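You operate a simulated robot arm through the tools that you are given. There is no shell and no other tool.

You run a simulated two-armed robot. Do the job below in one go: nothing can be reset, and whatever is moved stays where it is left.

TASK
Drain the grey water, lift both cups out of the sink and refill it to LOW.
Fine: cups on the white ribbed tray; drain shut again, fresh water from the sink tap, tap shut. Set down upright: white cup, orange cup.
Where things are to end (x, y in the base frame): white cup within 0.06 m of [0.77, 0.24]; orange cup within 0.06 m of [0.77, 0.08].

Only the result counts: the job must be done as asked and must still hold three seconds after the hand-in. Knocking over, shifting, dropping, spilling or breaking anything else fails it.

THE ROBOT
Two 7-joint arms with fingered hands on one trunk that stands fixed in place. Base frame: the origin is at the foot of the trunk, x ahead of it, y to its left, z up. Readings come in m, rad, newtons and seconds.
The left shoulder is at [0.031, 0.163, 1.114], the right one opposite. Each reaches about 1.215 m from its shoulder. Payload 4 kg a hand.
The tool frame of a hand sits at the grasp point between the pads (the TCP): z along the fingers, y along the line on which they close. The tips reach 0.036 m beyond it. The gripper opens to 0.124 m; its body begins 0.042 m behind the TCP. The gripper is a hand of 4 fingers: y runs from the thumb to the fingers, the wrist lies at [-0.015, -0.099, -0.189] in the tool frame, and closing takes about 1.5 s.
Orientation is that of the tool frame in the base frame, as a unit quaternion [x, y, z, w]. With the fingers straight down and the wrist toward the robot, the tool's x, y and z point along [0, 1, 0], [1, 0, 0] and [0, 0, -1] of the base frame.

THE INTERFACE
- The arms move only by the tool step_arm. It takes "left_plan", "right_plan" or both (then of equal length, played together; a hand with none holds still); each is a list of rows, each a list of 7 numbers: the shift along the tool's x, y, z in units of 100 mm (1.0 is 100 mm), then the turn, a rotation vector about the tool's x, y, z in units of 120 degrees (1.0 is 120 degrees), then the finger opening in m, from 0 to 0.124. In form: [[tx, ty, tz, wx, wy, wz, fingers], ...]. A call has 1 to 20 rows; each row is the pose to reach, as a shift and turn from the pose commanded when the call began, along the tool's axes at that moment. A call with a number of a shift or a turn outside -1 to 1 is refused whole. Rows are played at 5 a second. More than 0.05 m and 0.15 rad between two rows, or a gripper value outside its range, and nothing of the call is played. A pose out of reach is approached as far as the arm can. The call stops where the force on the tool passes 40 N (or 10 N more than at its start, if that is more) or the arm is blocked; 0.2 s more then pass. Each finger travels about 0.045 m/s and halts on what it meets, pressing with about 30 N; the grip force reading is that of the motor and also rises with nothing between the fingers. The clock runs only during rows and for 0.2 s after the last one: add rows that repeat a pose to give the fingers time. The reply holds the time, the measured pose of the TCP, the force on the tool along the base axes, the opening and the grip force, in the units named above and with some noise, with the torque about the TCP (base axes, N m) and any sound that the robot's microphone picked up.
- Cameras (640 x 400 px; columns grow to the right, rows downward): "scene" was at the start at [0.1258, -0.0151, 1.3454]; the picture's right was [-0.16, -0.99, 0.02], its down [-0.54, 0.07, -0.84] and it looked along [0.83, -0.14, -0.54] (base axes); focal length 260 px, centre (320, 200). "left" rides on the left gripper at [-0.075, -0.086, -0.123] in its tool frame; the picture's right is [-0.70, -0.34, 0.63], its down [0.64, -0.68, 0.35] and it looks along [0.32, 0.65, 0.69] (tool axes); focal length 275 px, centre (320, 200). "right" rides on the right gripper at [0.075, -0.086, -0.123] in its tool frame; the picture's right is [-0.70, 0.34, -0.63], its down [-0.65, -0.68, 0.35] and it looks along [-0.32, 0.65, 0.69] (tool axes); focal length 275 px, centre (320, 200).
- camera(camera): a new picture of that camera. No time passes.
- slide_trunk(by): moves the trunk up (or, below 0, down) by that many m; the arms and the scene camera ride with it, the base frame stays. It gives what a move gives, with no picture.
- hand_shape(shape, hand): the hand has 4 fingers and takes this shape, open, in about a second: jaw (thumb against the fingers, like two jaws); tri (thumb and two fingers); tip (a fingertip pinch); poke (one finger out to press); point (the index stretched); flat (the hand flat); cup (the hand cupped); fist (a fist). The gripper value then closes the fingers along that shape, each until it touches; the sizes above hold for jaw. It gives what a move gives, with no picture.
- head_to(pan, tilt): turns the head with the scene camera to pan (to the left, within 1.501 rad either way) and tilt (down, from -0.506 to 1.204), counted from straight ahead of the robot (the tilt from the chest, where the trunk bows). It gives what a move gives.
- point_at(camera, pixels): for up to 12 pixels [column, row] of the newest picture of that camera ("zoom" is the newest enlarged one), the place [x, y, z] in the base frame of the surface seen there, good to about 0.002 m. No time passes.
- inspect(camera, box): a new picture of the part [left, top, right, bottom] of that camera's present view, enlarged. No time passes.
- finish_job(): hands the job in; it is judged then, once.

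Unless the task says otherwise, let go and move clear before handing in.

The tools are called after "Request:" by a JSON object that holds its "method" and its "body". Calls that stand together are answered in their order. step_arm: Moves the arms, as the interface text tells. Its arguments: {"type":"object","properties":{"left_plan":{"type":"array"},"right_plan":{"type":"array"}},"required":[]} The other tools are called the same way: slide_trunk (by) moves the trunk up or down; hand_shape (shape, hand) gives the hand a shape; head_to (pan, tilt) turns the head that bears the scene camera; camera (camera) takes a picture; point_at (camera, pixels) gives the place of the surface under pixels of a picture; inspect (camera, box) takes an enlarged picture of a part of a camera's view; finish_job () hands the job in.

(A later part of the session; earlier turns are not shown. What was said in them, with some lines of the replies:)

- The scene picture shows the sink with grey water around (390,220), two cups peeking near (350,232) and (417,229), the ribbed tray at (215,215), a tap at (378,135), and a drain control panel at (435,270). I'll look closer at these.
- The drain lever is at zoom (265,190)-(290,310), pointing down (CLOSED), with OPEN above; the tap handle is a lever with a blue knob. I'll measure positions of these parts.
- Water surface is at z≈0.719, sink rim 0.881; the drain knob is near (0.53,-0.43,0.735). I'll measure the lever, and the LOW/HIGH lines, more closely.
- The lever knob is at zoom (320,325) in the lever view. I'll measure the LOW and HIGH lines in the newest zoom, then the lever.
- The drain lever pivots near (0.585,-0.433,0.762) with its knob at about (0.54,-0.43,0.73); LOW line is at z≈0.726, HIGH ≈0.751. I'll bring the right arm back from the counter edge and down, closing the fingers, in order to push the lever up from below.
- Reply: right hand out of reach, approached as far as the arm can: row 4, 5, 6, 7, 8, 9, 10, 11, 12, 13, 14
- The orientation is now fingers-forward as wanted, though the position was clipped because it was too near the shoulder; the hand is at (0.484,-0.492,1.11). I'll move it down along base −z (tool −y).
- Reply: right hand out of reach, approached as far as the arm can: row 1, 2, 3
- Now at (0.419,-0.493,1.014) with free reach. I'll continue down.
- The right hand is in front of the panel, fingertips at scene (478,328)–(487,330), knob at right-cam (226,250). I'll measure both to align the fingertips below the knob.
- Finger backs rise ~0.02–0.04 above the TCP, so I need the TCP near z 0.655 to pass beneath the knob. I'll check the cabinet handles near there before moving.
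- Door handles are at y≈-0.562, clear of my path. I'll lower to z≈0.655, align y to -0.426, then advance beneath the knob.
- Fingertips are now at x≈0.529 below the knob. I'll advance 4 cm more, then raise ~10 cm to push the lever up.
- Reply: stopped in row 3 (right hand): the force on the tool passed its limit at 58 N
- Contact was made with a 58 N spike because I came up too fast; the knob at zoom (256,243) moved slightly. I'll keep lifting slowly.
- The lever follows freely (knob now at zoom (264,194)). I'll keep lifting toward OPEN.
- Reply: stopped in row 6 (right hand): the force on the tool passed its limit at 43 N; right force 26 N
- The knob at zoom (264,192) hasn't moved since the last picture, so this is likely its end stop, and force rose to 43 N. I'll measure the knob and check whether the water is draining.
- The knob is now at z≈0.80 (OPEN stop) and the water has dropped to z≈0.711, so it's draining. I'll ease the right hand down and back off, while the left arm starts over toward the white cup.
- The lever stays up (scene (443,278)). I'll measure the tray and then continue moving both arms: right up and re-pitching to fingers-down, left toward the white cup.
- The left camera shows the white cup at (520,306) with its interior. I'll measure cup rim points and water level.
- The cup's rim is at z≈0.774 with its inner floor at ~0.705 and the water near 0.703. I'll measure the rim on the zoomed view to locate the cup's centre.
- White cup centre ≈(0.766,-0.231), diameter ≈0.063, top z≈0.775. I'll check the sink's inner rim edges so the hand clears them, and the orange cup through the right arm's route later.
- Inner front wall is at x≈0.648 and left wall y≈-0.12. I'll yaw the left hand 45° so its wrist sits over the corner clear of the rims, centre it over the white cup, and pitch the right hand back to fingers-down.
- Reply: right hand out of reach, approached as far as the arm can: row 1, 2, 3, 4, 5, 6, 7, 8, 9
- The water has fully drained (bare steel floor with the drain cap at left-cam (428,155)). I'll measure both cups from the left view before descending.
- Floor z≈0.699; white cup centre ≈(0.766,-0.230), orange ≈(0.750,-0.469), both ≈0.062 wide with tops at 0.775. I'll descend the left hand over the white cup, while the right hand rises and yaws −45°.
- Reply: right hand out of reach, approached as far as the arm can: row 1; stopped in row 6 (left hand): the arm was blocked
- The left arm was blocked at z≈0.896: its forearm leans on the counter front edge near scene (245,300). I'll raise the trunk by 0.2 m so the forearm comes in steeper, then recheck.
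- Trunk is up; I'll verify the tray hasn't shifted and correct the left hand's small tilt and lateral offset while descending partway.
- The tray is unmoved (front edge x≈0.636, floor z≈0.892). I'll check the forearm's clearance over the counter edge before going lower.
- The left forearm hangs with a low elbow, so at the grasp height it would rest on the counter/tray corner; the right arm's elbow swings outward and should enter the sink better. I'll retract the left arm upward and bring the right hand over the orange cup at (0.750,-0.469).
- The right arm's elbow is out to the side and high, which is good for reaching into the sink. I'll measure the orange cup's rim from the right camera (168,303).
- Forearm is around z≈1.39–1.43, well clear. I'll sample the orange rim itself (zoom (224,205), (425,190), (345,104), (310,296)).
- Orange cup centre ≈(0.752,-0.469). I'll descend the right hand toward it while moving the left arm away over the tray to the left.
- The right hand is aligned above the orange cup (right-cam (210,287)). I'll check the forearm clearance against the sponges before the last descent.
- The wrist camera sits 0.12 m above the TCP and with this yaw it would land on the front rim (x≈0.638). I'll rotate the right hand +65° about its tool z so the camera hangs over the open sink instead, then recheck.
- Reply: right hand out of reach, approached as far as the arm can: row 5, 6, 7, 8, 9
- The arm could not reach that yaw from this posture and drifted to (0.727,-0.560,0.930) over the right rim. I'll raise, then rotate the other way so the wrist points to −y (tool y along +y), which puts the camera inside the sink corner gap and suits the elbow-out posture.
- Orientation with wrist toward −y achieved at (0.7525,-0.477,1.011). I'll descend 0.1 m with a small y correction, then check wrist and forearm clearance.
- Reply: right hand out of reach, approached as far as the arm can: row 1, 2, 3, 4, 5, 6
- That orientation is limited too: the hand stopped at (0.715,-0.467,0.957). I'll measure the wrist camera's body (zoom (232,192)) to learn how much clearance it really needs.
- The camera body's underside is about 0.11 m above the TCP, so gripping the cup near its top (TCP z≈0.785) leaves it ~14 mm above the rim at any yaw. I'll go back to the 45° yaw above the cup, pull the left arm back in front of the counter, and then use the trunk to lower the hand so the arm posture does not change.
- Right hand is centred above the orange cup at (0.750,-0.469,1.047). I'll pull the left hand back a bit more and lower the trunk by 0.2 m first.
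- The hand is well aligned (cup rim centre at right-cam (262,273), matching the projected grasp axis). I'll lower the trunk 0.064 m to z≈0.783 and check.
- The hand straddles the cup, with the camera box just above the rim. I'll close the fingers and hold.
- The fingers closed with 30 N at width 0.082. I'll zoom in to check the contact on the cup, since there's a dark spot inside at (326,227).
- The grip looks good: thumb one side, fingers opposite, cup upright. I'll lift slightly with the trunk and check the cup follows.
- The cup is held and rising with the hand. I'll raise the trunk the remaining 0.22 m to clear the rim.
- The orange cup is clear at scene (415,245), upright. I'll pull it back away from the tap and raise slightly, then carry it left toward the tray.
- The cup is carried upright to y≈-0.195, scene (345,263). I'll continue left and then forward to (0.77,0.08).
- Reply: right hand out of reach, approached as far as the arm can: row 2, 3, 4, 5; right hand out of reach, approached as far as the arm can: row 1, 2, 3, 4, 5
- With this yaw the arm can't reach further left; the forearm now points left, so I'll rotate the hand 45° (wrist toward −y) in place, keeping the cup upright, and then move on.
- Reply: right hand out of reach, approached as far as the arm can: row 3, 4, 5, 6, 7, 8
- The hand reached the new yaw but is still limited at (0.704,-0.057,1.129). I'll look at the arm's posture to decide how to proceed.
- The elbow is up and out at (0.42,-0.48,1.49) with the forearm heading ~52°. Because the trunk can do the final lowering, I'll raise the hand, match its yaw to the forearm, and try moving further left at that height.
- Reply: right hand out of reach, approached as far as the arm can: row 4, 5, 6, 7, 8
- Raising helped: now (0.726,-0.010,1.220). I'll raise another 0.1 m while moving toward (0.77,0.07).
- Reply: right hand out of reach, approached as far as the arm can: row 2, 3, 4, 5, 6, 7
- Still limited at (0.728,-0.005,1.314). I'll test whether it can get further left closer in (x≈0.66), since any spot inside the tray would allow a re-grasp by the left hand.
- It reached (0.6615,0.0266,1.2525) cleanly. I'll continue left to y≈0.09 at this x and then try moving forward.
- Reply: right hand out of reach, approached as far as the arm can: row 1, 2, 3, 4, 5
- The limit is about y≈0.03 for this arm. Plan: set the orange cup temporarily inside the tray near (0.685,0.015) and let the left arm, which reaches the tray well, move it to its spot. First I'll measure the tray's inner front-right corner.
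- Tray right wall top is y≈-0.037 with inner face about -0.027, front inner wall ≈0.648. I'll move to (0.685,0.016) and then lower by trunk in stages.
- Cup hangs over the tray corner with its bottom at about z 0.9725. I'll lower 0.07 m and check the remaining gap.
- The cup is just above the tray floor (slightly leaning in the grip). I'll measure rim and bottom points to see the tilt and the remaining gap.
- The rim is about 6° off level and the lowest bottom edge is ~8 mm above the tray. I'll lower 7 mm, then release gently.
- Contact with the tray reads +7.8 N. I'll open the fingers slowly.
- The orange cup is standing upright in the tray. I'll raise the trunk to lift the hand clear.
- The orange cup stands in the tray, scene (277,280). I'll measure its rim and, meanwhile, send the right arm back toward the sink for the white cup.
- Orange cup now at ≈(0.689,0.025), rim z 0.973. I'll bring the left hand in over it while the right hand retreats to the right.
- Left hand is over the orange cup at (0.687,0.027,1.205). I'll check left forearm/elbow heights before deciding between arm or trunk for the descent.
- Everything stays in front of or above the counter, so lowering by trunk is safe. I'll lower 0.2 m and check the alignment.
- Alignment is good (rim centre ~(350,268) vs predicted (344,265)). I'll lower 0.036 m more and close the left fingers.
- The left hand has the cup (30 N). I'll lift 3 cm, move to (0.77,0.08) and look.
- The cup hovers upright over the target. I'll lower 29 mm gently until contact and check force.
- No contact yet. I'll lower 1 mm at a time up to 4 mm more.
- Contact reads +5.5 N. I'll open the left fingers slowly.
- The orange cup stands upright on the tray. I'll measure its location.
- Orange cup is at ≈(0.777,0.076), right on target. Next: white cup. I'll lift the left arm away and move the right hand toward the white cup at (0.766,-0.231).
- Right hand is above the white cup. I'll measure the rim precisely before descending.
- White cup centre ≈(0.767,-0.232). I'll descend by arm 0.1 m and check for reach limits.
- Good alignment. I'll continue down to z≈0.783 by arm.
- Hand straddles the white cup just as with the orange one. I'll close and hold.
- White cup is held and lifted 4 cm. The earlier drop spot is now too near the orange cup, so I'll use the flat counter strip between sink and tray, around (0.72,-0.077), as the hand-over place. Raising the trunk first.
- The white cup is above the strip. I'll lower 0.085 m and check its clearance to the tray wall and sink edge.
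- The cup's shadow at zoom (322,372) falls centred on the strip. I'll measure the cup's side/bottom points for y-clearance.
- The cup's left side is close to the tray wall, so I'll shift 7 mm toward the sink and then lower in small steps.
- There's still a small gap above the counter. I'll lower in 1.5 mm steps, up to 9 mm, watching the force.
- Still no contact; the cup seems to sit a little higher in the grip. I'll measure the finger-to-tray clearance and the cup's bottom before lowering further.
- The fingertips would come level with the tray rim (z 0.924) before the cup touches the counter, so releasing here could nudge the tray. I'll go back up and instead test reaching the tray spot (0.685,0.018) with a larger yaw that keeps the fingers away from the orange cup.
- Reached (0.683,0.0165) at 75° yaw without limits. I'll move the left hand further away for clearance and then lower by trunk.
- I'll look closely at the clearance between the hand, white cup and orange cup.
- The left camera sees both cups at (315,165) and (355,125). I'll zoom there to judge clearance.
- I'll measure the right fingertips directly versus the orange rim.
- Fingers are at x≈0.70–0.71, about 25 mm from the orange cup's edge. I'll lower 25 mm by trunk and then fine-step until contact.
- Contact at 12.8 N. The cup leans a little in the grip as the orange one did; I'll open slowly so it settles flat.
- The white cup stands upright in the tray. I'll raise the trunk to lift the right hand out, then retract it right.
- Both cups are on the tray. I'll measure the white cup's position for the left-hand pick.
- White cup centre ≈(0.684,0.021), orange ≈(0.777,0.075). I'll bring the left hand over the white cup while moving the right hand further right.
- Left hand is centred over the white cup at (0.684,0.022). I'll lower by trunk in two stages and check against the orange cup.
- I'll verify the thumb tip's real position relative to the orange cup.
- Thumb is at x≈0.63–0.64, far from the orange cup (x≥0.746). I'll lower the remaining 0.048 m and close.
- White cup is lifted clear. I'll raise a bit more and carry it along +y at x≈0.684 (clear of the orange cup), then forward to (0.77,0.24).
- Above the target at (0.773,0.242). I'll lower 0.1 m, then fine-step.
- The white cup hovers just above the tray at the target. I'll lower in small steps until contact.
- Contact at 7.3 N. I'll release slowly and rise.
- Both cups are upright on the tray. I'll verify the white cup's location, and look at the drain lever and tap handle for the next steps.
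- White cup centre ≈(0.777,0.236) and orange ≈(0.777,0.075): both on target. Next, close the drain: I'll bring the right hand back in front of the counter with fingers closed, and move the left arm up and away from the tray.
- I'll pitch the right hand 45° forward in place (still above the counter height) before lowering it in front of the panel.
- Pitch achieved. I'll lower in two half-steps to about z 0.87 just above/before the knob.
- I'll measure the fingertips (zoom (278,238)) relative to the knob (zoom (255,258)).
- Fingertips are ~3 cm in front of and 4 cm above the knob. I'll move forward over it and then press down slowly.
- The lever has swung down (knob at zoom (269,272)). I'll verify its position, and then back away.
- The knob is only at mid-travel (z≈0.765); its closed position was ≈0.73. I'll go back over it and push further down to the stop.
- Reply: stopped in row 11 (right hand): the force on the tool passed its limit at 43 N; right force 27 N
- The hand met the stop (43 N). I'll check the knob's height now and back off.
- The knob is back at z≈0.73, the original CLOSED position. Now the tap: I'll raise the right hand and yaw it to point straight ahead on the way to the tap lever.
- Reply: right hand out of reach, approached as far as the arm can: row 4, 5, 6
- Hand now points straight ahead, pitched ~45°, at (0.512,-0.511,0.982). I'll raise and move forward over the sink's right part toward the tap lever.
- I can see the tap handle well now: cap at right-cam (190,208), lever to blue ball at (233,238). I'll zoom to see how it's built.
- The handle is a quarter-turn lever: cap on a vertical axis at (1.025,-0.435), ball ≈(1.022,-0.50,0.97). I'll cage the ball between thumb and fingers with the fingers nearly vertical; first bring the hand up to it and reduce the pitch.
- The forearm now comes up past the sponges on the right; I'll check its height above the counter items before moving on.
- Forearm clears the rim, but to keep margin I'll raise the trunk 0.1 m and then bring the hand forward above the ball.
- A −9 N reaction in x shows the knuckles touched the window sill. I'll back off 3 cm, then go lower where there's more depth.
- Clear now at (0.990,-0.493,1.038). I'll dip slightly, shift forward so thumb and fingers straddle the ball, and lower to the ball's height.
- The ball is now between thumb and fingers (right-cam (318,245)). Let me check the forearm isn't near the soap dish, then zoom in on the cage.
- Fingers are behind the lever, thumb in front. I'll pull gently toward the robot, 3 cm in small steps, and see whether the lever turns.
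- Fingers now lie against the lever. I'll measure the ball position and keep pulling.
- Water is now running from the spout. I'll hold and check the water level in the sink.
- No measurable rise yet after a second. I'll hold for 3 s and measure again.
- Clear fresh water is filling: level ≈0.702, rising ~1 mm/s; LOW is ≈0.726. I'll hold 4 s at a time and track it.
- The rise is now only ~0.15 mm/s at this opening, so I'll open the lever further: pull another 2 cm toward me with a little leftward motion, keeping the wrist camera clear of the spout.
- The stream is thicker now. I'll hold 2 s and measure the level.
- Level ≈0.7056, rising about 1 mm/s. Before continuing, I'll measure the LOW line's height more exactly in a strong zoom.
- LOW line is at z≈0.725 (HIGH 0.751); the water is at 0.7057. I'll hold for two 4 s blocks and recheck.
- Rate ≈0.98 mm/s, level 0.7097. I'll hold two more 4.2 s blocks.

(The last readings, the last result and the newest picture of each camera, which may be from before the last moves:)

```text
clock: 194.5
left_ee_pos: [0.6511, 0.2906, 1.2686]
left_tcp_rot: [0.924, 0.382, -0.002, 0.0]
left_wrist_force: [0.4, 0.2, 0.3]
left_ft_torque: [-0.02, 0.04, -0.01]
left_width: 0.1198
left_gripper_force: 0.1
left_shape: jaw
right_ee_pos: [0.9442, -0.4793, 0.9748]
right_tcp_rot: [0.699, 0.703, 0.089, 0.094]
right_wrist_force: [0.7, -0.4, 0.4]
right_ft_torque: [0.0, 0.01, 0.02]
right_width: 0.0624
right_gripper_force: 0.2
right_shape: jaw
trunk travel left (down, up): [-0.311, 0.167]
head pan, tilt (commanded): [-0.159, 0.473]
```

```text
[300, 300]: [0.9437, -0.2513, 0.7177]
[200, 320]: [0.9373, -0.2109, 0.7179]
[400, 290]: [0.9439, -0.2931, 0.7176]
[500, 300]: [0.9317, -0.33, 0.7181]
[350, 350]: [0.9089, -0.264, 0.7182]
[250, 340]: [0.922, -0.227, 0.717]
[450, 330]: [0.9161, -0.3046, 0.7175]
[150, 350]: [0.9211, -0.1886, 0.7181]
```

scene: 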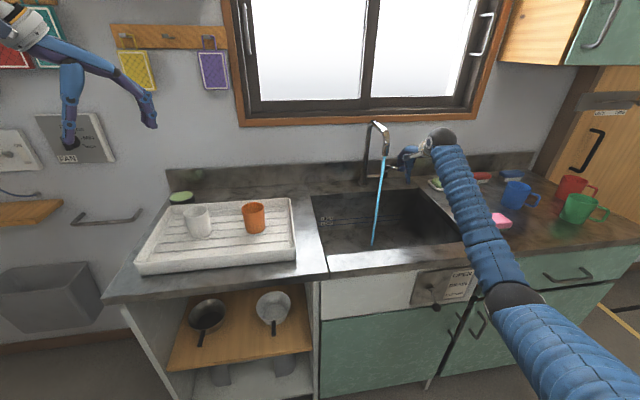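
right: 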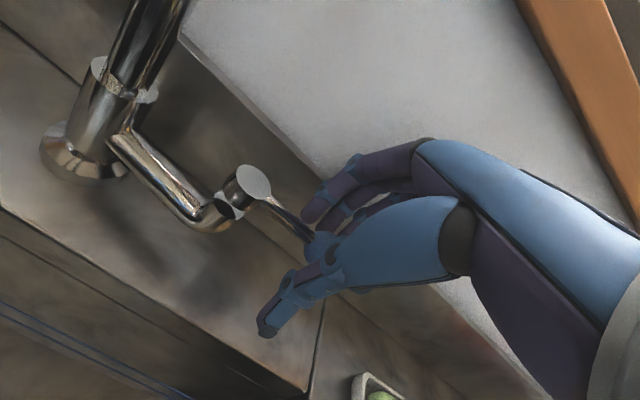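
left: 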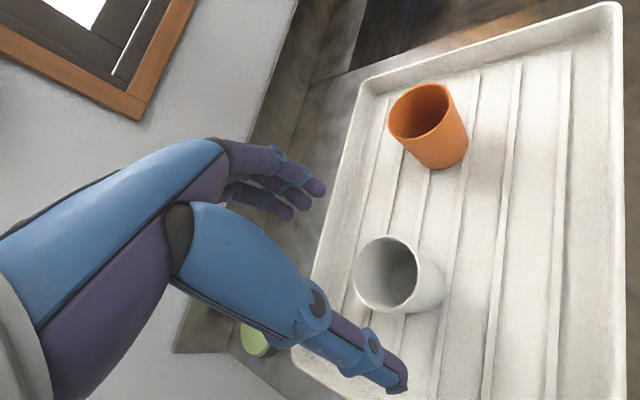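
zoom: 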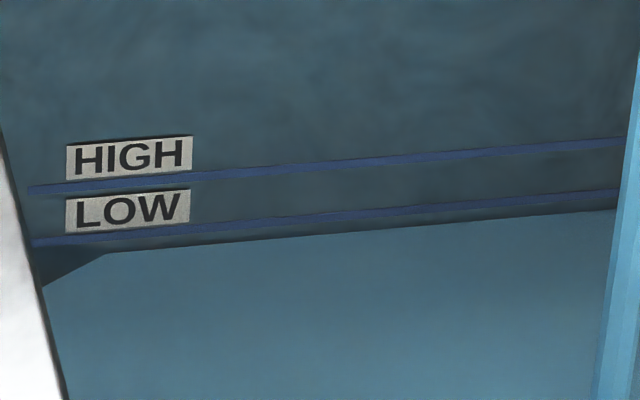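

Level 0.7178, 7 mm to go. I'll now narrow the cage around the ball (centring the hand on it) so that I can close the tap promptly.

Request:
{"method": "step_arm", "body": {"right_plan": [[0, 0.057, 0.015, 0, 0, 0, 0.055], [0, 0.115, 0.03, 0, 0, 0, 0.048], [0, 0.172, 0.045, 0, 0, 0, 0.04], [0, 0.215, 0.056, 0, 0, 0, 0.034], [0, 0.215, 0.056, 0, 0, 0, 0.034]]}}

Request:
{"method": "inspect", "body": {"camera": "right", "box": [160, 60, 400, 300]}}

Request:
{"method": "inspect", "body": {"camera": "scene", "box": [315, 205, 375, 240]}}

Request:
{"method": "point_at", "body": {"camera": "zoom", "pixels": [[300, 300], [200, 320], [400, 290], [500, 300], [350, 350], [250, 340], [450, 330], [150, 350]]}}

```text
clock: 195.7
left_ee_pos: [0.6509, 0.2909, 1.2686]
left_tcp_rot: [0.924, 0.382, -0.002, 0.0]
left_wrist_force: [-0.6, -1.1, -0.2]
left_ft_torque: [0.01, -0.01, 0.0]
left_width: 0.1199
left_gripper_force: 0.0
left_shape: jaw
right_ee_pos: [0.9654, -0.4786, 0.9755]
right_tcp_rot: [0.699, 0.703, 0.09, 0.094]
right_wrist_force: [-2.5, -1.3, 0.1]
right_ft_torque: [-0.01, 0.04, 0.05]
right_width: 0.0356
right_gripper_force: 0.1
right_shape: jaw
trunk travel left (down, up): [-0.311, 0.167]
head pan, tilt (commanded): [-0.159, 0.473]
```

```text
1.67 times, centred on (280, 180) of right
```

zoom: 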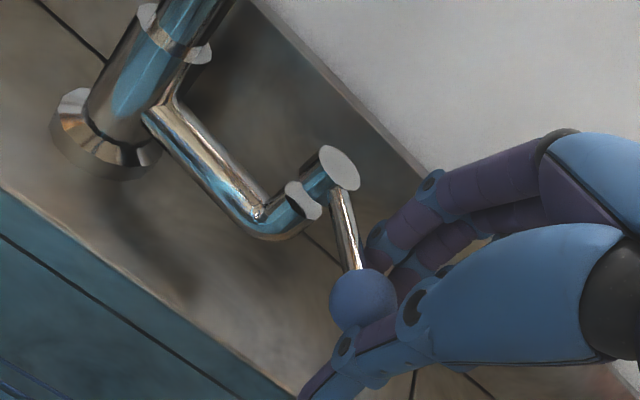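

```text
10.67 times, centred on (345, 222) of scene
```

zoom: 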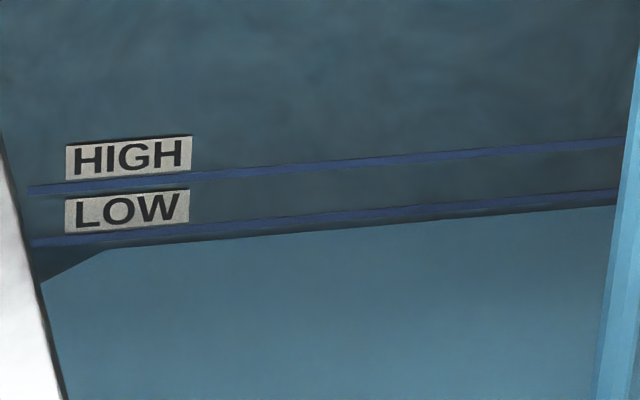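

```text
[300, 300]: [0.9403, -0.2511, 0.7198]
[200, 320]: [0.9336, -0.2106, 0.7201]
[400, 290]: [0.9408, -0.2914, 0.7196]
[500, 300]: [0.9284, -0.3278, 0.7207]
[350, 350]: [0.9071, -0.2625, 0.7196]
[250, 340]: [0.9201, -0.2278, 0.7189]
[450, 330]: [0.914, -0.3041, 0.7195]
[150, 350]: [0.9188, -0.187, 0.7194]
```

Level ≈0.7197. I'll check the ball's position relative to thumb and fingers before closing.

Request:
{"method": "inspect", "body": {"camera": "right", "box": [240, 160, 380, 300]}}

Request:
{"method": "point_at", "body": {"camera": "zoom", "pixels": [[280, 200], [260, 180], [300, 190], [270, 230], [255, 120], [245, 60], [350, 120], [330, 230], [290, 270], [230, 300], [340, 260], [380, 150]]}}

```text
2.86 times, centred on (310, 230) of right
```

zoom: 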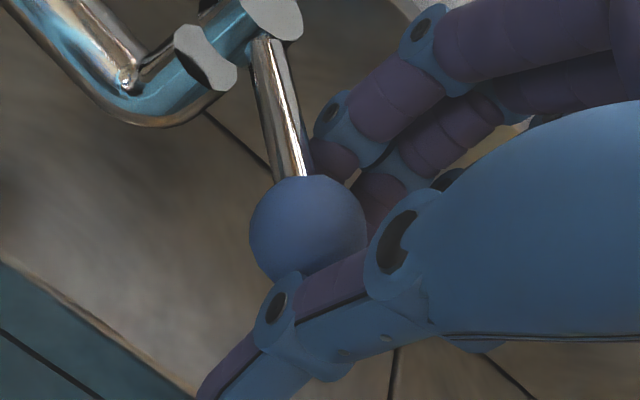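

```text
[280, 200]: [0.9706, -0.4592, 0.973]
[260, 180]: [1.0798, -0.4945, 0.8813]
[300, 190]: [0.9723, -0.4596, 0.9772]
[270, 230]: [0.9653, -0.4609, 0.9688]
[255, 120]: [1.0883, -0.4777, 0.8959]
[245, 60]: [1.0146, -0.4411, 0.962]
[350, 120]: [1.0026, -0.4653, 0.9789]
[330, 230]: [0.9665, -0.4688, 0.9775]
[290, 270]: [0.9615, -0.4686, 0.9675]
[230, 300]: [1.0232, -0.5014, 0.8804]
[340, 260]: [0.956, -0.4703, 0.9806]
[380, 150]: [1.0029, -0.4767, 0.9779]
```

Ball at about 59° is between thumb and index as intended. I'll hold about 3.4 s more, then remeasure.

Request:
{"method": "step_arm", "body": {"right_plan": [[0, 0, 0, 0, 0, 0, 0.034], [0, 0, 0, 0, 0, 0, 0.034], [0, 0, 0, 0, 0, 0, 0.034], [0, 0, 0, 0, 0, 0, 0.034], [0, 0, 0, 0, 0, 0, 0.034], [0, 0, 0, 0, 0, 0, 0.034], [0, 0, 0, 0, 0, 0, 0.034], [0, 0, 0, 0, 0, 0, 0.034], [0, 0, 0, 0, 0, 0, 0.034], [0, 0, 0, 0, 0, 0, 0.034], [0, 0, 0, 0, 0, 0, 0.034], [0, 0, 0, 0, 0, 0, 0.034], [0, 0, 0, 0, 0, 0, 0.034], [0, 0, 0, 0, 0, 0, 0.034], [0, 0, 0, 0, 0, 0, 0.034], [0, 0, 0, 0, 0, 0, 0.034]]}}

Request:
{"method": "inspect", "body": {"camera": "scene", "box": [315, 205, 375, 240]}}

Request:
{"method": "point_at", "body": {"camera": "zoom", "pixels": [[300, 300], [200, 320], [400, 290], [500, 300], [350, 350], [250, 340], [450, 330], [150, 350], [300, 250], [500, 240], [400, 320], [200, 290]]}}

```text
clock: 199.1
left_ee_pos: [0.6504, 0.2919, 1.2685]
left_tcp_rot: [0.924, 0.382, -0.001, 0.0]
left_wrist_force: [0.4, -0.3, -0.2]
left_ft_torque: [0.02, -0.03, 0.0]
left_width: 0.1198
left_gripper_force: 0.1
left_shape: jaw
right_ee_pos: [0.9658, -0.4786, 0.9756]
right_tcp_rot: [0.699, 0.703, 0.09, 0.094]
right_wrist_force: [-2.6, -2.1, 0.3]
right_ft_torque: [-0.04, 0.03, 0.01]
right_width: 0.0355
right_gripper_force: 0.1
right_shape: jaw
trunk travel left (down, up): [-0.311, 0.167]
head pan, tilt (commanded): [-0.159, 0.473]
```

```text
10.67 times, centred on (345, 222) of scene
```

zoom: 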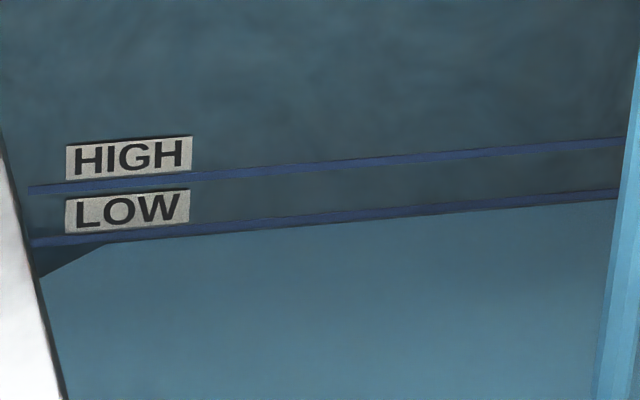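

```text
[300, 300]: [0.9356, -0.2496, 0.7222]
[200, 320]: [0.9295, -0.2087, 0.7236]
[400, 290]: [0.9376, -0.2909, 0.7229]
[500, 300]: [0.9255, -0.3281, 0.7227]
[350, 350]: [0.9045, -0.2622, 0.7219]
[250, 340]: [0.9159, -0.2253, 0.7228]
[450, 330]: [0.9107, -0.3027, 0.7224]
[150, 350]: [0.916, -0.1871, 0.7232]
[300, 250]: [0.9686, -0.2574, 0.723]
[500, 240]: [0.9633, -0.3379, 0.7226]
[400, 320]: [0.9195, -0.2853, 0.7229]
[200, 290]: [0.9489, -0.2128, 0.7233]
```

Level ≈0.7228, just reaching the LOW line's lower edge. I'll wait ~0.6 s and throttle the lever back toward ~35° along its arc for a slow trickle, then measure.

Request:
{"method": "step_arm", "body": {"right_plan": [[0, 0, 0, 0, 0, 0, 0.034], [0, 0, 0, 0, 0, 0, 0.034], [-0.06, 0.03, 0.008, 0, 0, 0, 0.034], [-0.113, 0.065, 0.017, 0, 0, 0, 0.034], [-0.157, 0.11, 0.03, 0, 0, 0, 0.034], [-0.2, 0.161, 0.043, 0, 0, 0, 0.034]]}}

Request:
{"method": "inspect", "body": {"camera": "right", "box": [240, 160, 380, 300]}}

Request:
{"method": "inspect", "body": {"camera": "scene", "box": [315, 205, 375, 240]}}

Request:
{"method": "point_at", "body": {"camera": "zoom", "pixels": [[300, 300], [200, 320], [400, 290], [500, 300], [350, 350], [250, 340], [450, 330], [150, 350], [300, 250], [500, 240], [400, 320], [200, 290]]}}

```text
clock: 200.5
left_ee_pos: [0.6505, 0.2915, 1.2698]
left_tcp_rot: [0.924, 0.382, -0.002, 0.0]
left_wrist_force: [-0.2, 0.2, 0.0]
left_ft_torque: [0.01, 0.0, -0.01]
left_width: 0.1198
left_gripper_force: 0.2
left_shape: jaw
right_ee_pos: [0.9829, -0.4998, 0.9758]
right_tcp_rot: [0.699, 0.703, 0.089, 0.093]
right_wrist_force: [-1.7, -1.5, -0.8]
right_ft_torque: [-0.02, 0.03, 0.02]
right_width: 0.0357
right_gripper_force: 0.1
right_shape: jaw
trunk travel left (down, up): [-0.311, 0.167]
head pan, tilt (commanded): [-0.159, 0.473]
```

```text
2.86 times, centred on (310, 230) of right
```

zoom: 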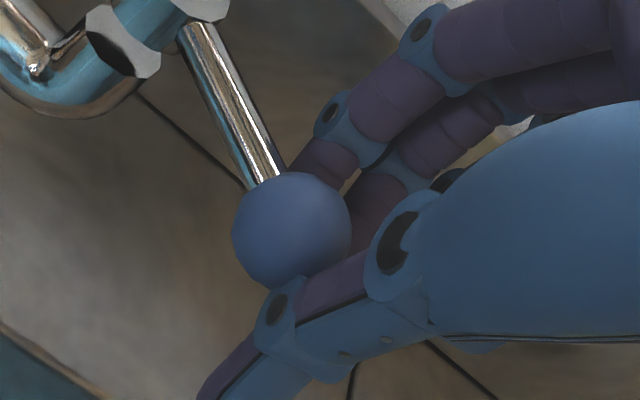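

```text
10.67 times, centred on (345, 222) of scene
```

zoom: 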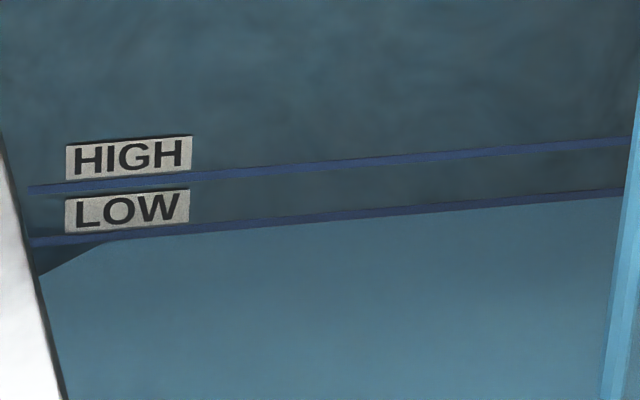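

```text
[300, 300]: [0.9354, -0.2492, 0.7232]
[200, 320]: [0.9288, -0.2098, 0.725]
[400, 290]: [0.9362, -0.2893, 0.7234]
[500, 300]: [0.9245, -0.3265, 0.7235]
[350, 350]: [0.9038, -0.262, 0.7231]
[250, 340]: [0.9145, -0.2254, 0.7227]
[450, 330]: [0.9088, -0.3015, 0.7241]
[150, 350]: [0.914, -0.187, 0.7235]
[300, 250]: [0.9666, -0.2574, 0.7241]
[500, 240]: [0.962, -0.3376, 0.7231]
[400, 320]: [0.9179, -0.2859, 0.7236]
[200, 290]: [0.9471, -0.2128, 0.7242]
```

Level ≈0.7236 and flow is throttled. I'll trickle ~2 s more and remeasure.

Request:
{"method": "step_arm", "body": {"right_plan": [[0, 0, 0, 0, 0, 0, 0.034], [0, 0, 0, 0, 0, 0, 0.034], [0, 0, 0, 0, 0, 0, 0.034], [0, 0, 0, 0, 0, 0, 0.034], [0, 0, 0, 0, 0, 0, 0.034], [0, 0, 0, 0, 0, 0, 0.034], [0, 0, 0, 0, 0, 0, 0.034], [0, 0, 0, 0, 0, 0, 0.034], [0, 0, 0, 0, 0, 0, 0.034], [0, 0, 0, 0, 0, 0, 0.034]]}}

Request:
{"method": "inspect", "body": {"camera": "scene", "box": [315, 205, 375, 240]}}

Request:
{"method": "point_at", "body": {"camera": "zoom", "pixels": [[300, 300], [200, 320], [400, 290], [500, 300], [350, 350], [250, 340], [450, 330], [150, 350], [300, 250], [500, 240], [400, 320], [200, 290]]}}

```text
clock: 202.7
left_ee_pos: [0.6517, 0.2918, 1.2684]
left_tcp_rot: [0.924, 0.381, -0.002, 0.0]
left_wrist_force: [-0.2, 0.5, 0.2]
left_ft_torque: [0.02, -0.01, 0.02]
left_width: 0.1199
left_gripper_force: 0.1
left_shape: jaw
right_ee_pos: [0.9826, -0.4982, 0.9764]
right_tcp_rot: [0.699, 0.703, 0.09, 0.093]
right_wrist_force: [-1.2, -2.1, -0.2]
right_ft_torque: [-0.05, 0.03, 0.04]
right_width: 0.0356
right_gripper_force: 0.1
right_shape: jaw
trunk travel left (down, up): [-0.311, 0.167]
head pan, tilt (commanded): [-0.159, 0.473]
```

```text
10.67 times, centred on (345, 222) of scene
```

zoom: 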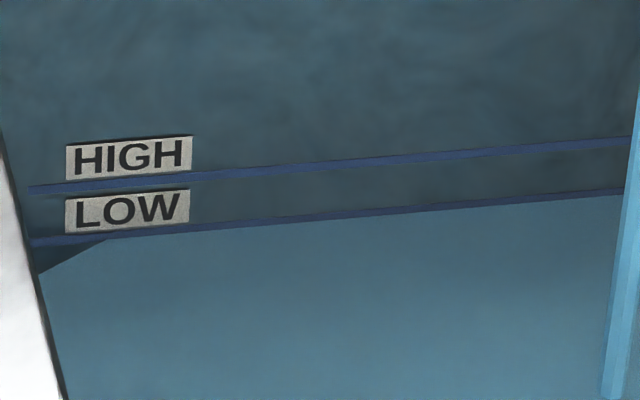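

```text
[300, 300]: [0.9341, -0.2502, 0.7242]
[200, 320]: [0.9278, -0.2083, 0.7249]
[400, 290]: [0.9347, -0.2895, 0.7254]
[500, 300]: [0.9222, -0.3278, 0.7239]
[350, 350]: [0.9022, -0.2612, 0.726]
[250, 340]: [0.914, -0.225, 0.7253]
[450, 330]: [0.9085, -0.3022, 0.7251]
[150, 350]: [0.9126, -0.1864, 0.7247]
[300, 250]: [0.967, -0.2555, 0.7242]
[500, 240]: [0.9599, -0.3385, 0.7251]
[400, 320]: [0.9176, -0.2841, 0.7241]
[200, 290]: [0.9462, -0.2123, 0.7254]
```

Level ≈0.725, on the LOW line. I'll close the tap now, following the arc to its stop.

Request:
{"method": "step_arm", "body": {"right_plan": [[-0.06, 0.116, 0.031, 0, 0, 0, 0.034], [-0.1, 0.232, 0.061, 0, 0, 0, 0.034], [-0.12, 0.319, 0.084, 0, 0, 0, 0.034], [-0.12, 0.367, 0.097, 0, 0, 0, 0.034], [-0.12, 0.406, 0.107, 0, 0, 0, 0.034]]}}

Request:
{"method": "inspect", "body": {"camera": "right", "box": [200, 120, 400, 320]}}

Request:
{"method": "inspect", "body": {"camera": "scene", "box": [300, 100, 480, 280]}}

```text
clock: 203.9
left_ee_pos: [0.6499, 0.2897, 1.269]
left_tcp_rot: [0.924, 0.382, -0.002, 0.0]
left_wrist_force: [0.6, 0.2, 0.2]
left_ft_torque: [0.05, 0.0, 0.01]
left_width: 0.1195
left_gripper_force: 0.0
left_shape: jaw
right_ee_pos: [1.0242, -0.5118, 0.9749]
right_tcp_rot: [0.7, 0.702, 0.089, 0.094]
right_wrist_force: [-1.4, -13.2, 1.7]
right_ft_torque: [-0.11, 0.06, 0.1]
right_width: 0.0358
right_gripper_force: 0.1
right_shape: jaw
trunk travel left (down, up): [-0.311, 0.167]
head pan, tilt (commanded): [-0.159, 0.473]
```

```text
2.00 times, centred on (300, 220) of right
```

zoom: 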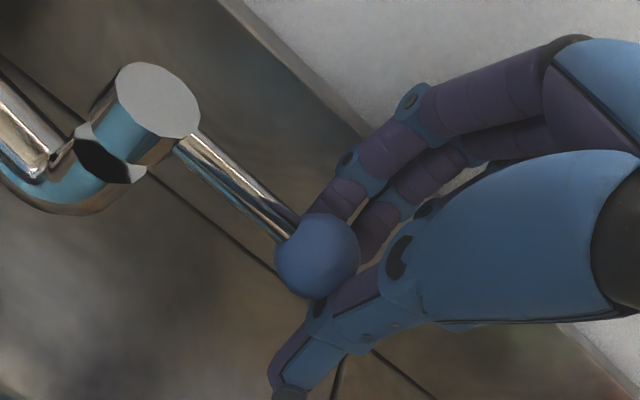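

```text
2.22 times, centred on (390, 190) of scene
```

zoom: 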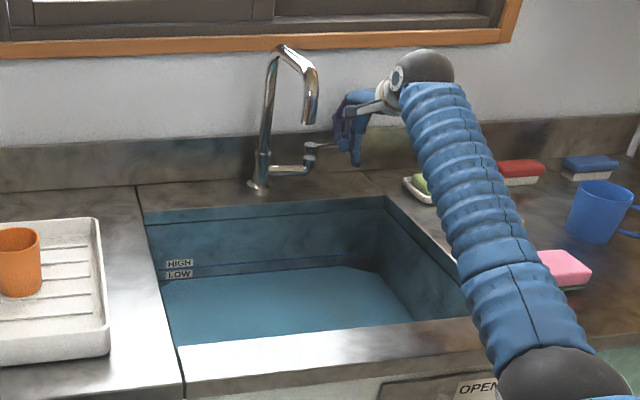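

The stream has stopped. I'll verify the lever angle and the level.

Request:
{"method": "point_at", "body": {"camera": "zoom", "pixels": [[230, 310], [300, 300], [350, 310], [270, 330], [200, 290], [380, 300], [320, 285], [250, 290]]}}

Request:
{"method": "inspect", "body": {"camera": "right", "box": [200, 120, 400, 320]}}

Request:
{"method": "point_at", "body": {"camera": "zoom", "pixels": [[315, 255], [300, 240], [335, 265], [160, 100], [240, 170], [270, 200], [320, 330], [345, 195]]}}

```text
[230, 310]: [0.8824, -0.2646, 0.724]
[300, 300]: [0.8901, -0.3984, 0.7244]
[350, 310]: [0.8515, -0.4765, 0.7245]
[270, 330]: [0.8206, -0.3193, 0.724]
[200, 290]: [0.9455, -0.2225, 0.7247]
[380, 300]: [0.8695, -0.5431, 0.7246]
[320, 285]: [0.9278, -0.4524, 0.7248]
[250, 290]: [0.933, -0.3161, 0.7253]
```

```text
2.00 times, centred on (300, 220) of right
```

zoom: 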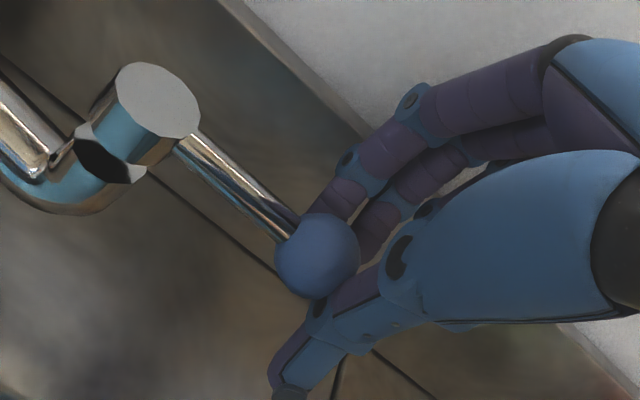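

```text
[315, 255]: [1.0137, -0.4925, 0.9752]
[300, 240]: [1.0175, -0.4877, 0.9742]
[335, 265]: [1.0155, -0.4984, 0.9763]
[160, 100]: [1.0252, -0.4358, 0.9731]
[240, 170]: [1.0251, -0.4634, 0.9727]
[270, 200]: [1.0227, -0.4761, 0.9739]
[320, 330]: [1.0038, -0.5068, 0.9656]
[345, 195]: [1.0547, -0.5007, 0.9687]
```

Lever is back parallel to the wall (rod at x≈1.023–1.025) and the level reads ≈0.7245. I'll open the fingers while easing back, then check the lever before lifting away.

Request:
{"method": "step_arm", "body": {"right_plan": [[0, -0.029, -0.008, 0, 0, 0, 0.042], [0, -0.068, -0.018, 0, 0, 0, 0.05], [0, -0.097, -0.026, 0, 0, 0, 0.058], [0, -0.097, -0.026, 0, 0, 0, 0.062]]}}

Request:
{"method": "inspect", "body": {"camera": "right", "box": [200, 120, 400, 320]}}

Request:
{"method": "point_at", "body": {"camera": "zoom", "pixels": [[315, 255], [300, 240], [335, 265], [240, 170], [270, 200], [320, 330], [345, 195]]}}

```text
clock: 204.9
left_ee_pos: [0.6505, 0.2913, 1.2691]
left_tcp_rot: [0.924, 0.382, -0.003, 0.0]
left_wrist_force: [0.7, 0.2, 0.3]
left_ft_torque: [-0.02, 0.01, 0.0]
left_width: 0.1198
left_gripper_force: 0.0
left_shape: jaw
right_ee_pos: [1.0155, -0.5093, 0.9745]
right_tcp_rot: [0.699, 0.703, 0.089, 0.095]
right_wrist_force: [0.4, 0.3, -0.5]
right_ft_torque: [-0.01, -0.05, 0.03]
right_width: 0.062
right_gripper_force: 0.0
right_shape: jaw
trunk travel left (down, up): [-0.311, 0.167]
head pan, tilt (commanded): [-0.159, 0.473]
```

```text
2.00 times, centred on (300, 220) of right
```

zoom: 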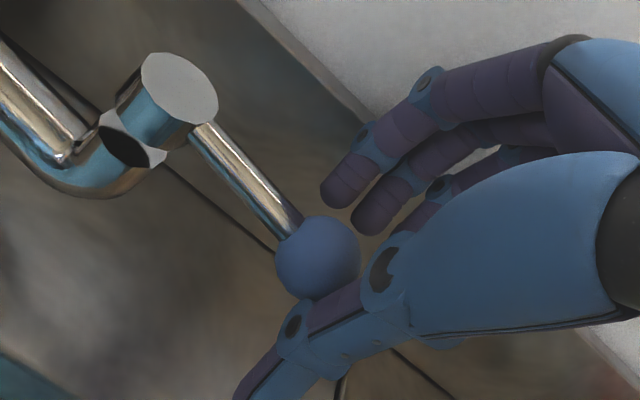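

```text
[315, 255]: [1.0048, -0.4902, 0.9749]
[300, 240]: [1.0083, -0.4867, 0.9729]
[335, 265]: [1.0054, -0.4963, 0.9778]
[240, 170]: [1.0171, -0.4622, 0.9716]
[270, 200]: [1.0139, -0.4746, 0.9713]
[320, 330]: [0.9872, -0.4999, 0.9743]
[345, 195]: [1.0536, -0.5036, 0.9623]
```

The ball crept back ~9 mm when I eased off (the fingers behind dragged it). I'll check for flow, push it shut again with the thumb, and then withdraw straight along the finger direction instead.

Request:
{"method": "step_arm", "body": {"right_plan": [[0, 0.05, 0.013, 0, 0, 0, 0.05], [0, 0.1, 0.026, 0, 0, 0, 0.045], [0, 0.14, 0.037, 0, 0, 0, 0.045]]}}

Request:
{"method": "inspect", "body": {"camera": "right", "box": [200, 120, 400, 320]}}

Request:
{"method": "point_at", "body": {"camera": "zoom", "pixels": [[315, 255], [300, 240], [240, 170], [270, 200], [320, 330], [345, 195], [225, 160]]}}

Request:
{"method": "inspect", "body": {"camera": "scene", "box": [300, 100, 480, 280]}}

```text
clock: 205.7
left_ee_pos: [0.6497, 0.2918, 1.2689]
left_tcp_rot: [0.924, 0.381, -0.002, 0.001]
left_wrist_force: [-0.2, 0.4, 0.0]
left_ft_torque: [0.0, 0.02, -0.03]
left_width: 0.1199
left_gripper_force: 0.0
left_shape: jaw
right_ee_pos: [1.0282, -0.5108, 0.9771]
right_tcp_rot: [0.7, 0.703, 0.089, 0.094]
right_wrist_force: [-8.0, -2.1, -1.3]
right_ft_torque: [-0.01, 0.07, 0.08]
right_width: 0.0497
right_gripper_force: 0.0
right_shape: jaw
trunk travel left (down, up): [-0.311, 0.167]
head pan, tilt (commanded): [-0.159, 0.473]
```

```text
2.00 times, centred on (300, 220) of right
```

zoom: 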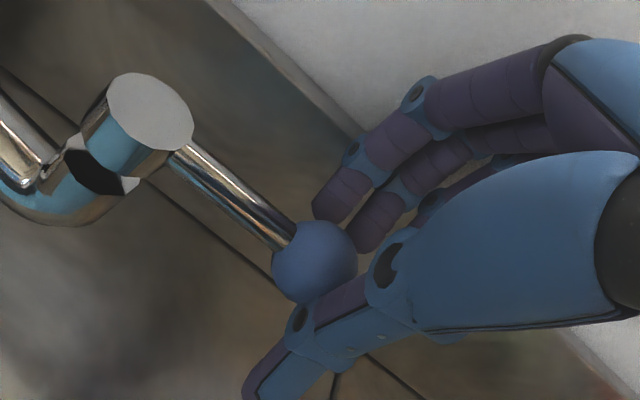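

```text
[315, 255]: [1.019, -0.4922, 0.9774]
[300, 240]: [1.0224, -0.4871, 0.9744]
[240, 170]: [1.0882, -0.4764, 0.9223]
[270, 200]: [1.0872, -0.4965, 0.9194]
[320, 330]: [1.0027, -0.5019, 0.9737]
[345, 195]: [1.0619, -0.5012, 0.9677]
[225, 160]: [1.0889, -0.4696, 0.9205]
```

```text
2.22 times, centred on (390, 190) of scene
```

zoom: 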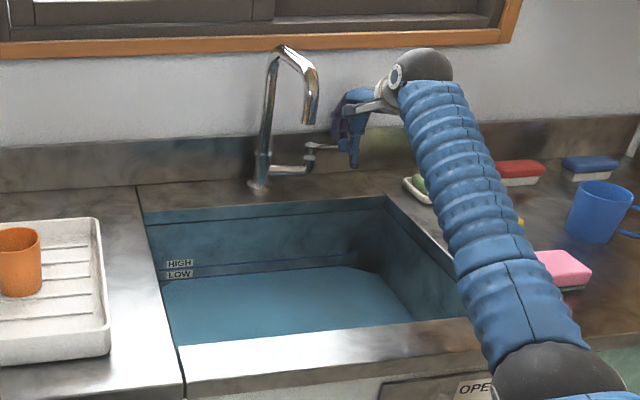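

The lever is closed again (ball front x≈1.016, −8 N against the stop, no stream). I'll relax the push by 2 mm and withdraw along the finger direction.

Request:
{"method": "step_arm", "body": {"right_plan": [[0, -0.025, 0, 0, 0, 0, 0.05], [0, -0.025, -0.15, 0, 0, 0, 0.05], [0, -0.025, -0.35, 0, 0, 0, 0.05], [0, -0.025, -0.55, 0, 0, 0, 0.05], [0, -0.025, -0.7, 0, 0, 0, 0.05]]}}

Request:
{"method": "inspect", "body": {"camera": "right", "box": [150, 140, 350, 340]}}

Request:
{"method": "inspect", "body": {"camera": "scene", "box": [340, 90, 440, 190]}}

```text
clock: 206.9
left_ee_pos: [0.6505, 0.2908, 1.2692]
left_tcp_rot: [0.924, 0.381, -0.003, 0.0]
left_wrist_force: [-0.3, -0.5, 0.4]
left_ft_torque: [-0.01, 0.02, -0.01]
left_width: 0.1199
left_gripper_force: 0.1
left_shape: jaw
right_ee_pos: [1.0087, -0.51, 1.0429]
right_tcp_rot: [0.699, 0.703, 0.089, 0.094]
right_wrist_force: [-0.1, -0.4, -1.2]
right_ft_torque: [0.01, 0.01, 0.01]
right_width: 0.0499
right_gripper_force: 0.1
right_shape: jaw
trunk travel left (down, up): [-0.311, 0.167]
head pan, tilt (commanded): [-0.159, 0.473]
```

```text
2.00 times, centred on (250, 240) of right
```

zoom: 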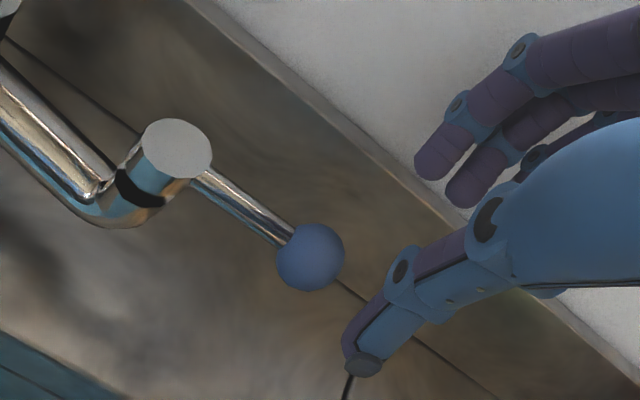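

```text
4.00 times, centred on (390, 140) of scene
```

zoom: 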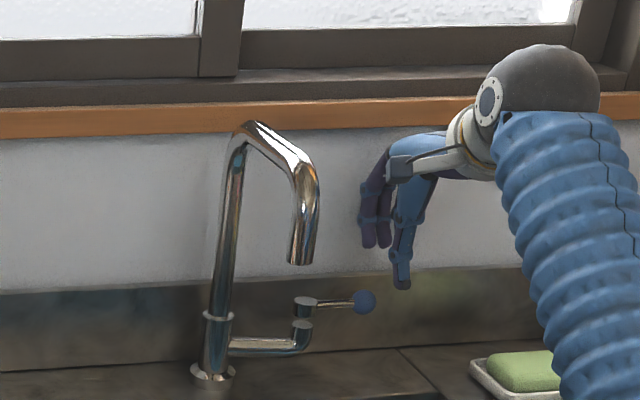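

The hand is out and the lever looks as it did at the start. I'll measure the ball and rod to confirm, and check the spout for dripping.

Request:
{"method": "point_at", "body": {"camera": "zoom", "pixels": [[365, 302], [335, 304], [305, 301], [360, 308], [302, 260]]}}

Request:
{"method": "inspect", "body": {"camera": "right", "box": [150, 140, 350, 340]}}

Request:
{"method": "point_at", "body": {"camera": "zoom", "pixels": [[310, 255], [295, 260], [320, 265], [245, 208], [270, 225], [220, 190], [180, 145]]}}

Request:
{"method": "inspect", "body": {"camera": "scene", "box": [315, 205, 375, 240]}}

```text
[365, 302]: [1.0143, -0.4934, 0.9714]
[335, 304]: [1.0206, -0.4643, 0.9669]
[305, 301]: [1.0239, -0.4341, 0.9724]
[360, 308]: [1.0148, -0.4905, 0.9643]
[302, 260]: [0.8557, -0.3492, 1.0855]
```

```text
2.00 times, centred on (250, 240) of right
```

zoom: 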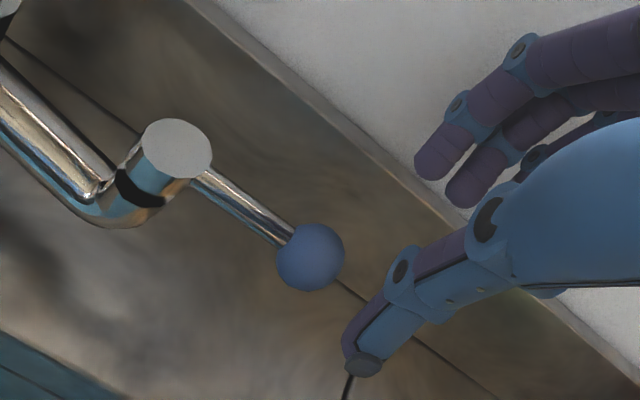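

```text
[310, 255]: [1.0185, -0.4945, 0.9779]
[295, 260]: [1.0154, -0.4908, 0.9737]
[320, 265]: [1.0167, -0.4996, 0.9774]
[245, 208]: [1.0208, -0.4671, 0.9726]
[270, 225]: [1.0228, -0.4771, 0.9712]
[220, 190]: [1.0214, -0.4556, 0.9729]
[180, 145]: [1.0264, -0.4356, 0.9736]
```

```text
10.67 times, centred on (345, 222) of scene
```

zoom: 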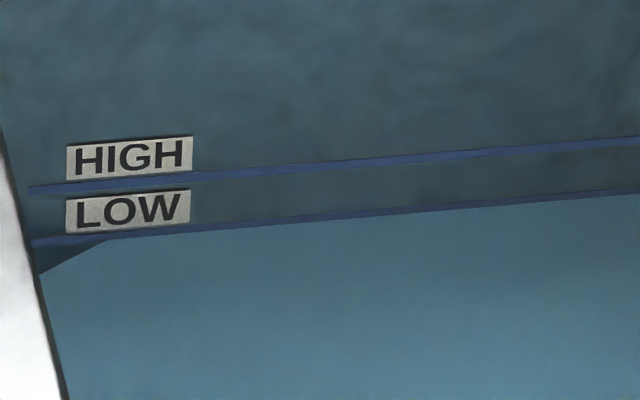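

The tap ball is back at its original closed spot, and the water covers the lower half of the LOW line. I'll back the right hand away and watch whether the level holds.

Request:
{"method": "step_arm", "body": {"right_plan": [[0, -0.2, -0.13, 0, 0, 0, 0.05], [0, -0.4, -0.26, 0, 0, 0, 0.05], [0, -0.6, -0.39, 0, 0, 0, 0.05], [0, -0.793, -0.519, 0, 0, 0, 0.05]]}}

Request:
{"method": "step_arm", "body": {"right_plan": [[0, -0.2, -0.13, 0, 0, 0, 0.05], [0, -0.4, -0.26, 0, 0, 0, 0.05], [0, -0.6, -0.39, 0, 0, 0, 0.05], [0, -0.793, -0.519, 0, 0, 0, 0.05]]}}

Request:
{"method": "camera", "body": {"camera": "scene"}}

Request:
{"method": "inspect", "body": {"camera": "scene", "box": [315, 205, 375, 240]}}

Request:
{"method": "point_at", "body": {"camera": "zoom", "pixels": [[300, 300], [200, 320], [400, 290], [500, 300], [350, 350], [250, 340], [450, 330], [150, 350], [300, 250], [500, 240], [400, 320], [200, 290]]}}

```text
clock: 207.9
left_ee_pos: [0.6494, 0.2911, 1.2699]
left_tcp_rot: [0.924, 0.381, -0.002, 0.0]
left_wrist_force: [0.0, -0.6, -0.1]
left_ft_torque: [0.01, 0.0, 0.0]
left_width: 0.1199
left_gripper_force: 0.1
left_shape: jaw
right_ee_pos: [0.9196, -0.5112, 1.076]
right_tcp_rot: [0.699, 0.703, 0.089, 0.094]
right_wrist_force: [0.2, -0.3, -0.2]
right_ft_torque: [0.0, -0.02, 0.0]
right_width: 0.0497
right_gripper_force: 0.0
right_shape: jaw
trunk travel left (down, up): [-0.311, 0.167]
head pan, tilt (commanded): [-0.159, 0.473]
```

```text
clock: 208.9
left_ee_pos: [0.6505, 0.2921, 1.2693]
left_tcp_rot: [0.924, 0.381, -0.002, 0.0]
left_wrist_force: [-0.2, 0.7, 0.0]
left_ft_torque: [0.01, 0.01, 0.01]
left_width: 0.1198
left_gripper_force: 0.0
left_shape: jaw
right_ee_pos: [0.829, -0.5117, 1.1048]
right_tcp_rot: [0.699, 0.703, 0.09, 0.094]
right_wrist_force: [0.7, 0.5, 0.9]
right_ft_torque: [0.03, -0.01, 0.02]
right_width: 0.05
right_gripper_force: 0.2
right_shape: jaw
trunk travel left (down, up): [-0.311, 0.167]
head pan, tilt (commanded): [-0.159, 0.473]
```

```text
taken
```

scene: 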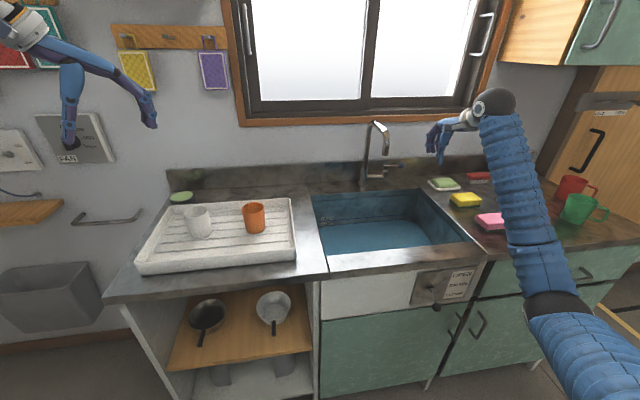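

```text
10.67 times, centred on (345, 222) of scene
```

zoom: 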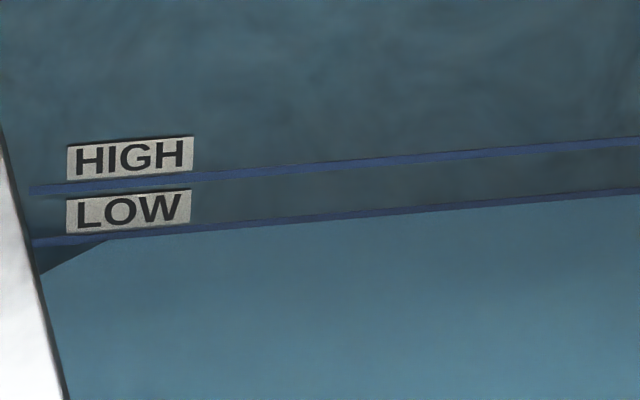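

```text
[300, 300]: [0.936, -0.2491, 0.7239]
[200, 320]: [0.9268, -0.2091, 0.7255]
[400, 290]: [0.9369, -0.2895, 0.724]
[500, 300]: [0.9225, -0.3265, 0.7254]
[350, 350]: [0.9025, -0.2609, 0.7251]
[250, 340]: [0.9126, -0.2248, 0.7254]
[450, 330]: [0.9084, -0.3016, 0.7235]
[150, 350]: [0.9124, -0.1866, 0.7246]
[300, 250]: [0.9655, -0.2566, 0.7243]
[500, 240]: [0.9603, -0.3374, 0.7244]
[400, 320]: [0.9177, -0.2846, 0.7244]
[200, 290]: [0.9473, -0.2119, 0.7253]
```

Level holds at ≈0.7247 (LOW line 0.725). I'll wait 2 s more, then do a final check of level, drain knob and cups.

Request:
{"method": "step_arm", "body": {"right_plan": [[0, -0.1, -0.1, 0, 0, 0, 0.05], [0, -0.1, -0.1, 0, 0, 0, 0.05], [0, -0.1, -0.1, 0, 0, 0, 0.05], [0, -0.1, -0.1, 0, 0, 0, 0.05], [0, -0.1, -0.1, 0, 0, 0, 0.05], [0, -0.1, -0.1, 0, 0, 0, 0.05], [0, -0.1, -0.1, 0, 0, 0, 0.05], [0, -0.1, -0.1, 0, 0, 0, 0.05], [0, -0.1, -0.1, 0, 0, 0, 0.05], [0, -0.1, -0.1, 0, 0, 0, 0.05], [0, -0.1, -0.1, 0, 0, 0, 0.05], [0, -0.1, -0.1, 0, 0, 0, 0.05]]}}

Request:
{"method": "inspect", "body": {"camera": "scene", "box": [400, 250, 490, 320]}}

Request:
{"method": "inspect", "body": {"camera": "scene", "box": [120, 170, 320, 290]}}

Request:
{"method": "inspect", "body": {"camera": "scene", "box": [310, 110, 490, 280]}}

Request:
{"method": "point_at", "body": {"camera": "zoom", "pixels": [[150, 300], [200, 310], [250, 290], [300, 290], [350, 300], [100, 310], [280, 310], [180, 280], [230, 300], [330, 280]]}}

```text
clock: 211.5
left_ee_pos: [0.6505, 0.2906, 1.2694]
left_tcp_rot: [0.924, 0.382, -0.002, 0.0]
left_wrist_force: [0.4, -0.1, -0.7]
left_ft_torque: [0.02, 0.01, 0.0]
left_width: 0.1198
left_gripper_force: 0.1
left_shape: jaw
right_ee_pos: [0.8173, -0.5101, 1.1118]
right_tcp_rot: [0.699, 0.704, 0.09, 0.094]
right_wrist_force: [0.2, 1.2, -0.5]
right_ft_torque: [0.02, 0.01, 0.02]
right_width: 0.0501
right_gripper_force: 0.0
right_shape: jaw
trunk travel left (down, up): [-0.311, 0.167]
head pan, tilt (commanded): [-0.159, 0.473]
```

```text
5.71 times, centred on (445, 285) of scene
```

zoom: 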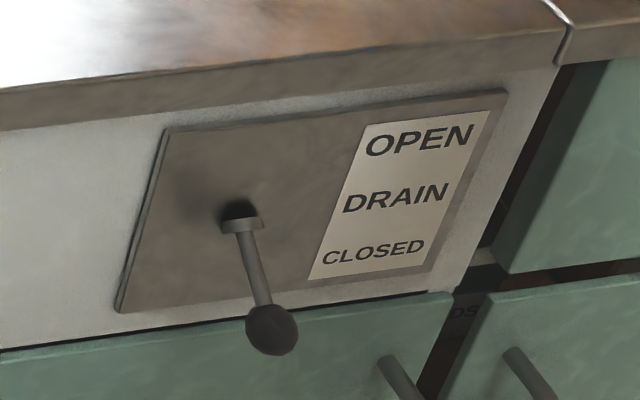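

```text
3.20 times, centred on (220, 230) of scene
```

zoom: 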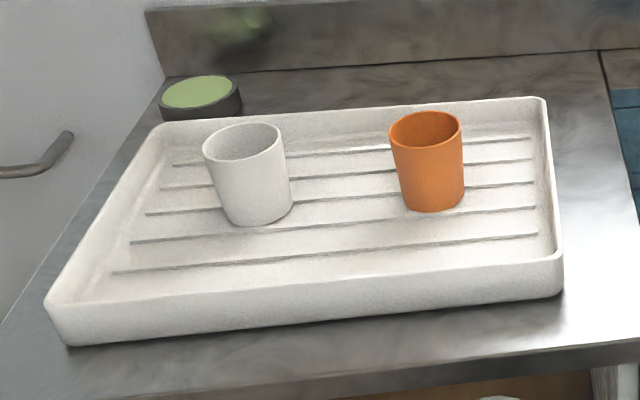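

```text
2.35 times, centred on (400, 195) of scene
```

zoom: 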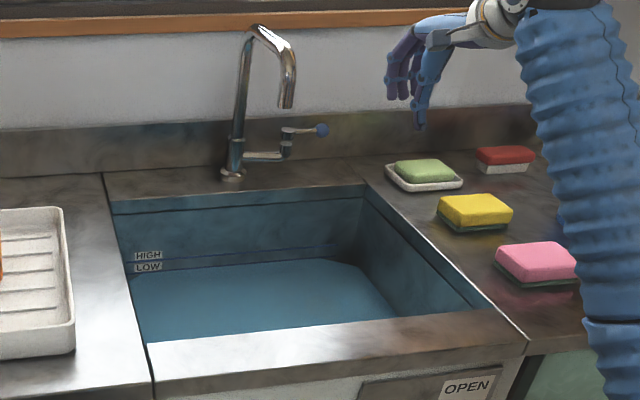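

```text
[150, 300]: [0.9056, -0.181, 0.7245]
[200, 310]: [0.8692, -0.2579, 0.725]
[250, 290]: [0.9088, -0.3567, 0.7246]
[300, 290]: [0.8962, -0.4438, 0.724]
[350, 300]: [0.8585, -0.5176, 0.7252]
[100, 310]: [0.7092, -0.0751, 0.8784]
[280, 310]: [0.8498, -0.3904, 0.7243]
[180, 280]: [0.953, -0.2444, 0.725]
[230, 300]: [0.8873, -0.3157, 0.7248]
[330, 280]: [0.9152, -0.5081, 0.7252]
```

Final check: water is steady at z≈0.7247 on the LOW line (0.725) with no stream. The drain knob points to CLOSED, the tap lever is back at its start position, and both cups stand upright on the tray at ≈(0.777,0.236) and (0.777,0.075). Both hands are clear, so I'm handing in.

Request:
{"method": "finish_job", "body": {}}

```text
The job is handed in.
```

The grey water is drained, both cups are on the tray, and the sink is refilled to LOW with fresh tap water. The job is handed in; I have not seen the judge's result.

| Item | Asked | Final reading |
|---|---|---|
| White cup | within 0.06 m of [0.77, 0.24], upright | about [0.777, 0.236], upright |
| Orange cup | within 0.06 m of [0.77, 0.08], upright | about [0.777, 0.075], upright |
| Water level | LOW line, about z 0.725 | about z 0.7247, steady over the last 7 s or so |
| Drain lever | closed | back at its starting CLOSED position |
| Tap | shut | lever back at its starting position, no stream |

- **Left arm on the counter:** it leaned on the counter front edge once early on. I re-measured the tray afterwards and it had not moved.
- **Window sill:** the right hand's knuckles touched the sill (about 9 N) on the way to the tap; I backed off at once.
- **Tap lever:** it crept about 9 mm open when I first let go, with no water seen running. I pushed it shut again and checked it after withdrawing.

The sponges, mugs and soap dish were not touched. Both hands were empty and clear of everything at the hand-in.
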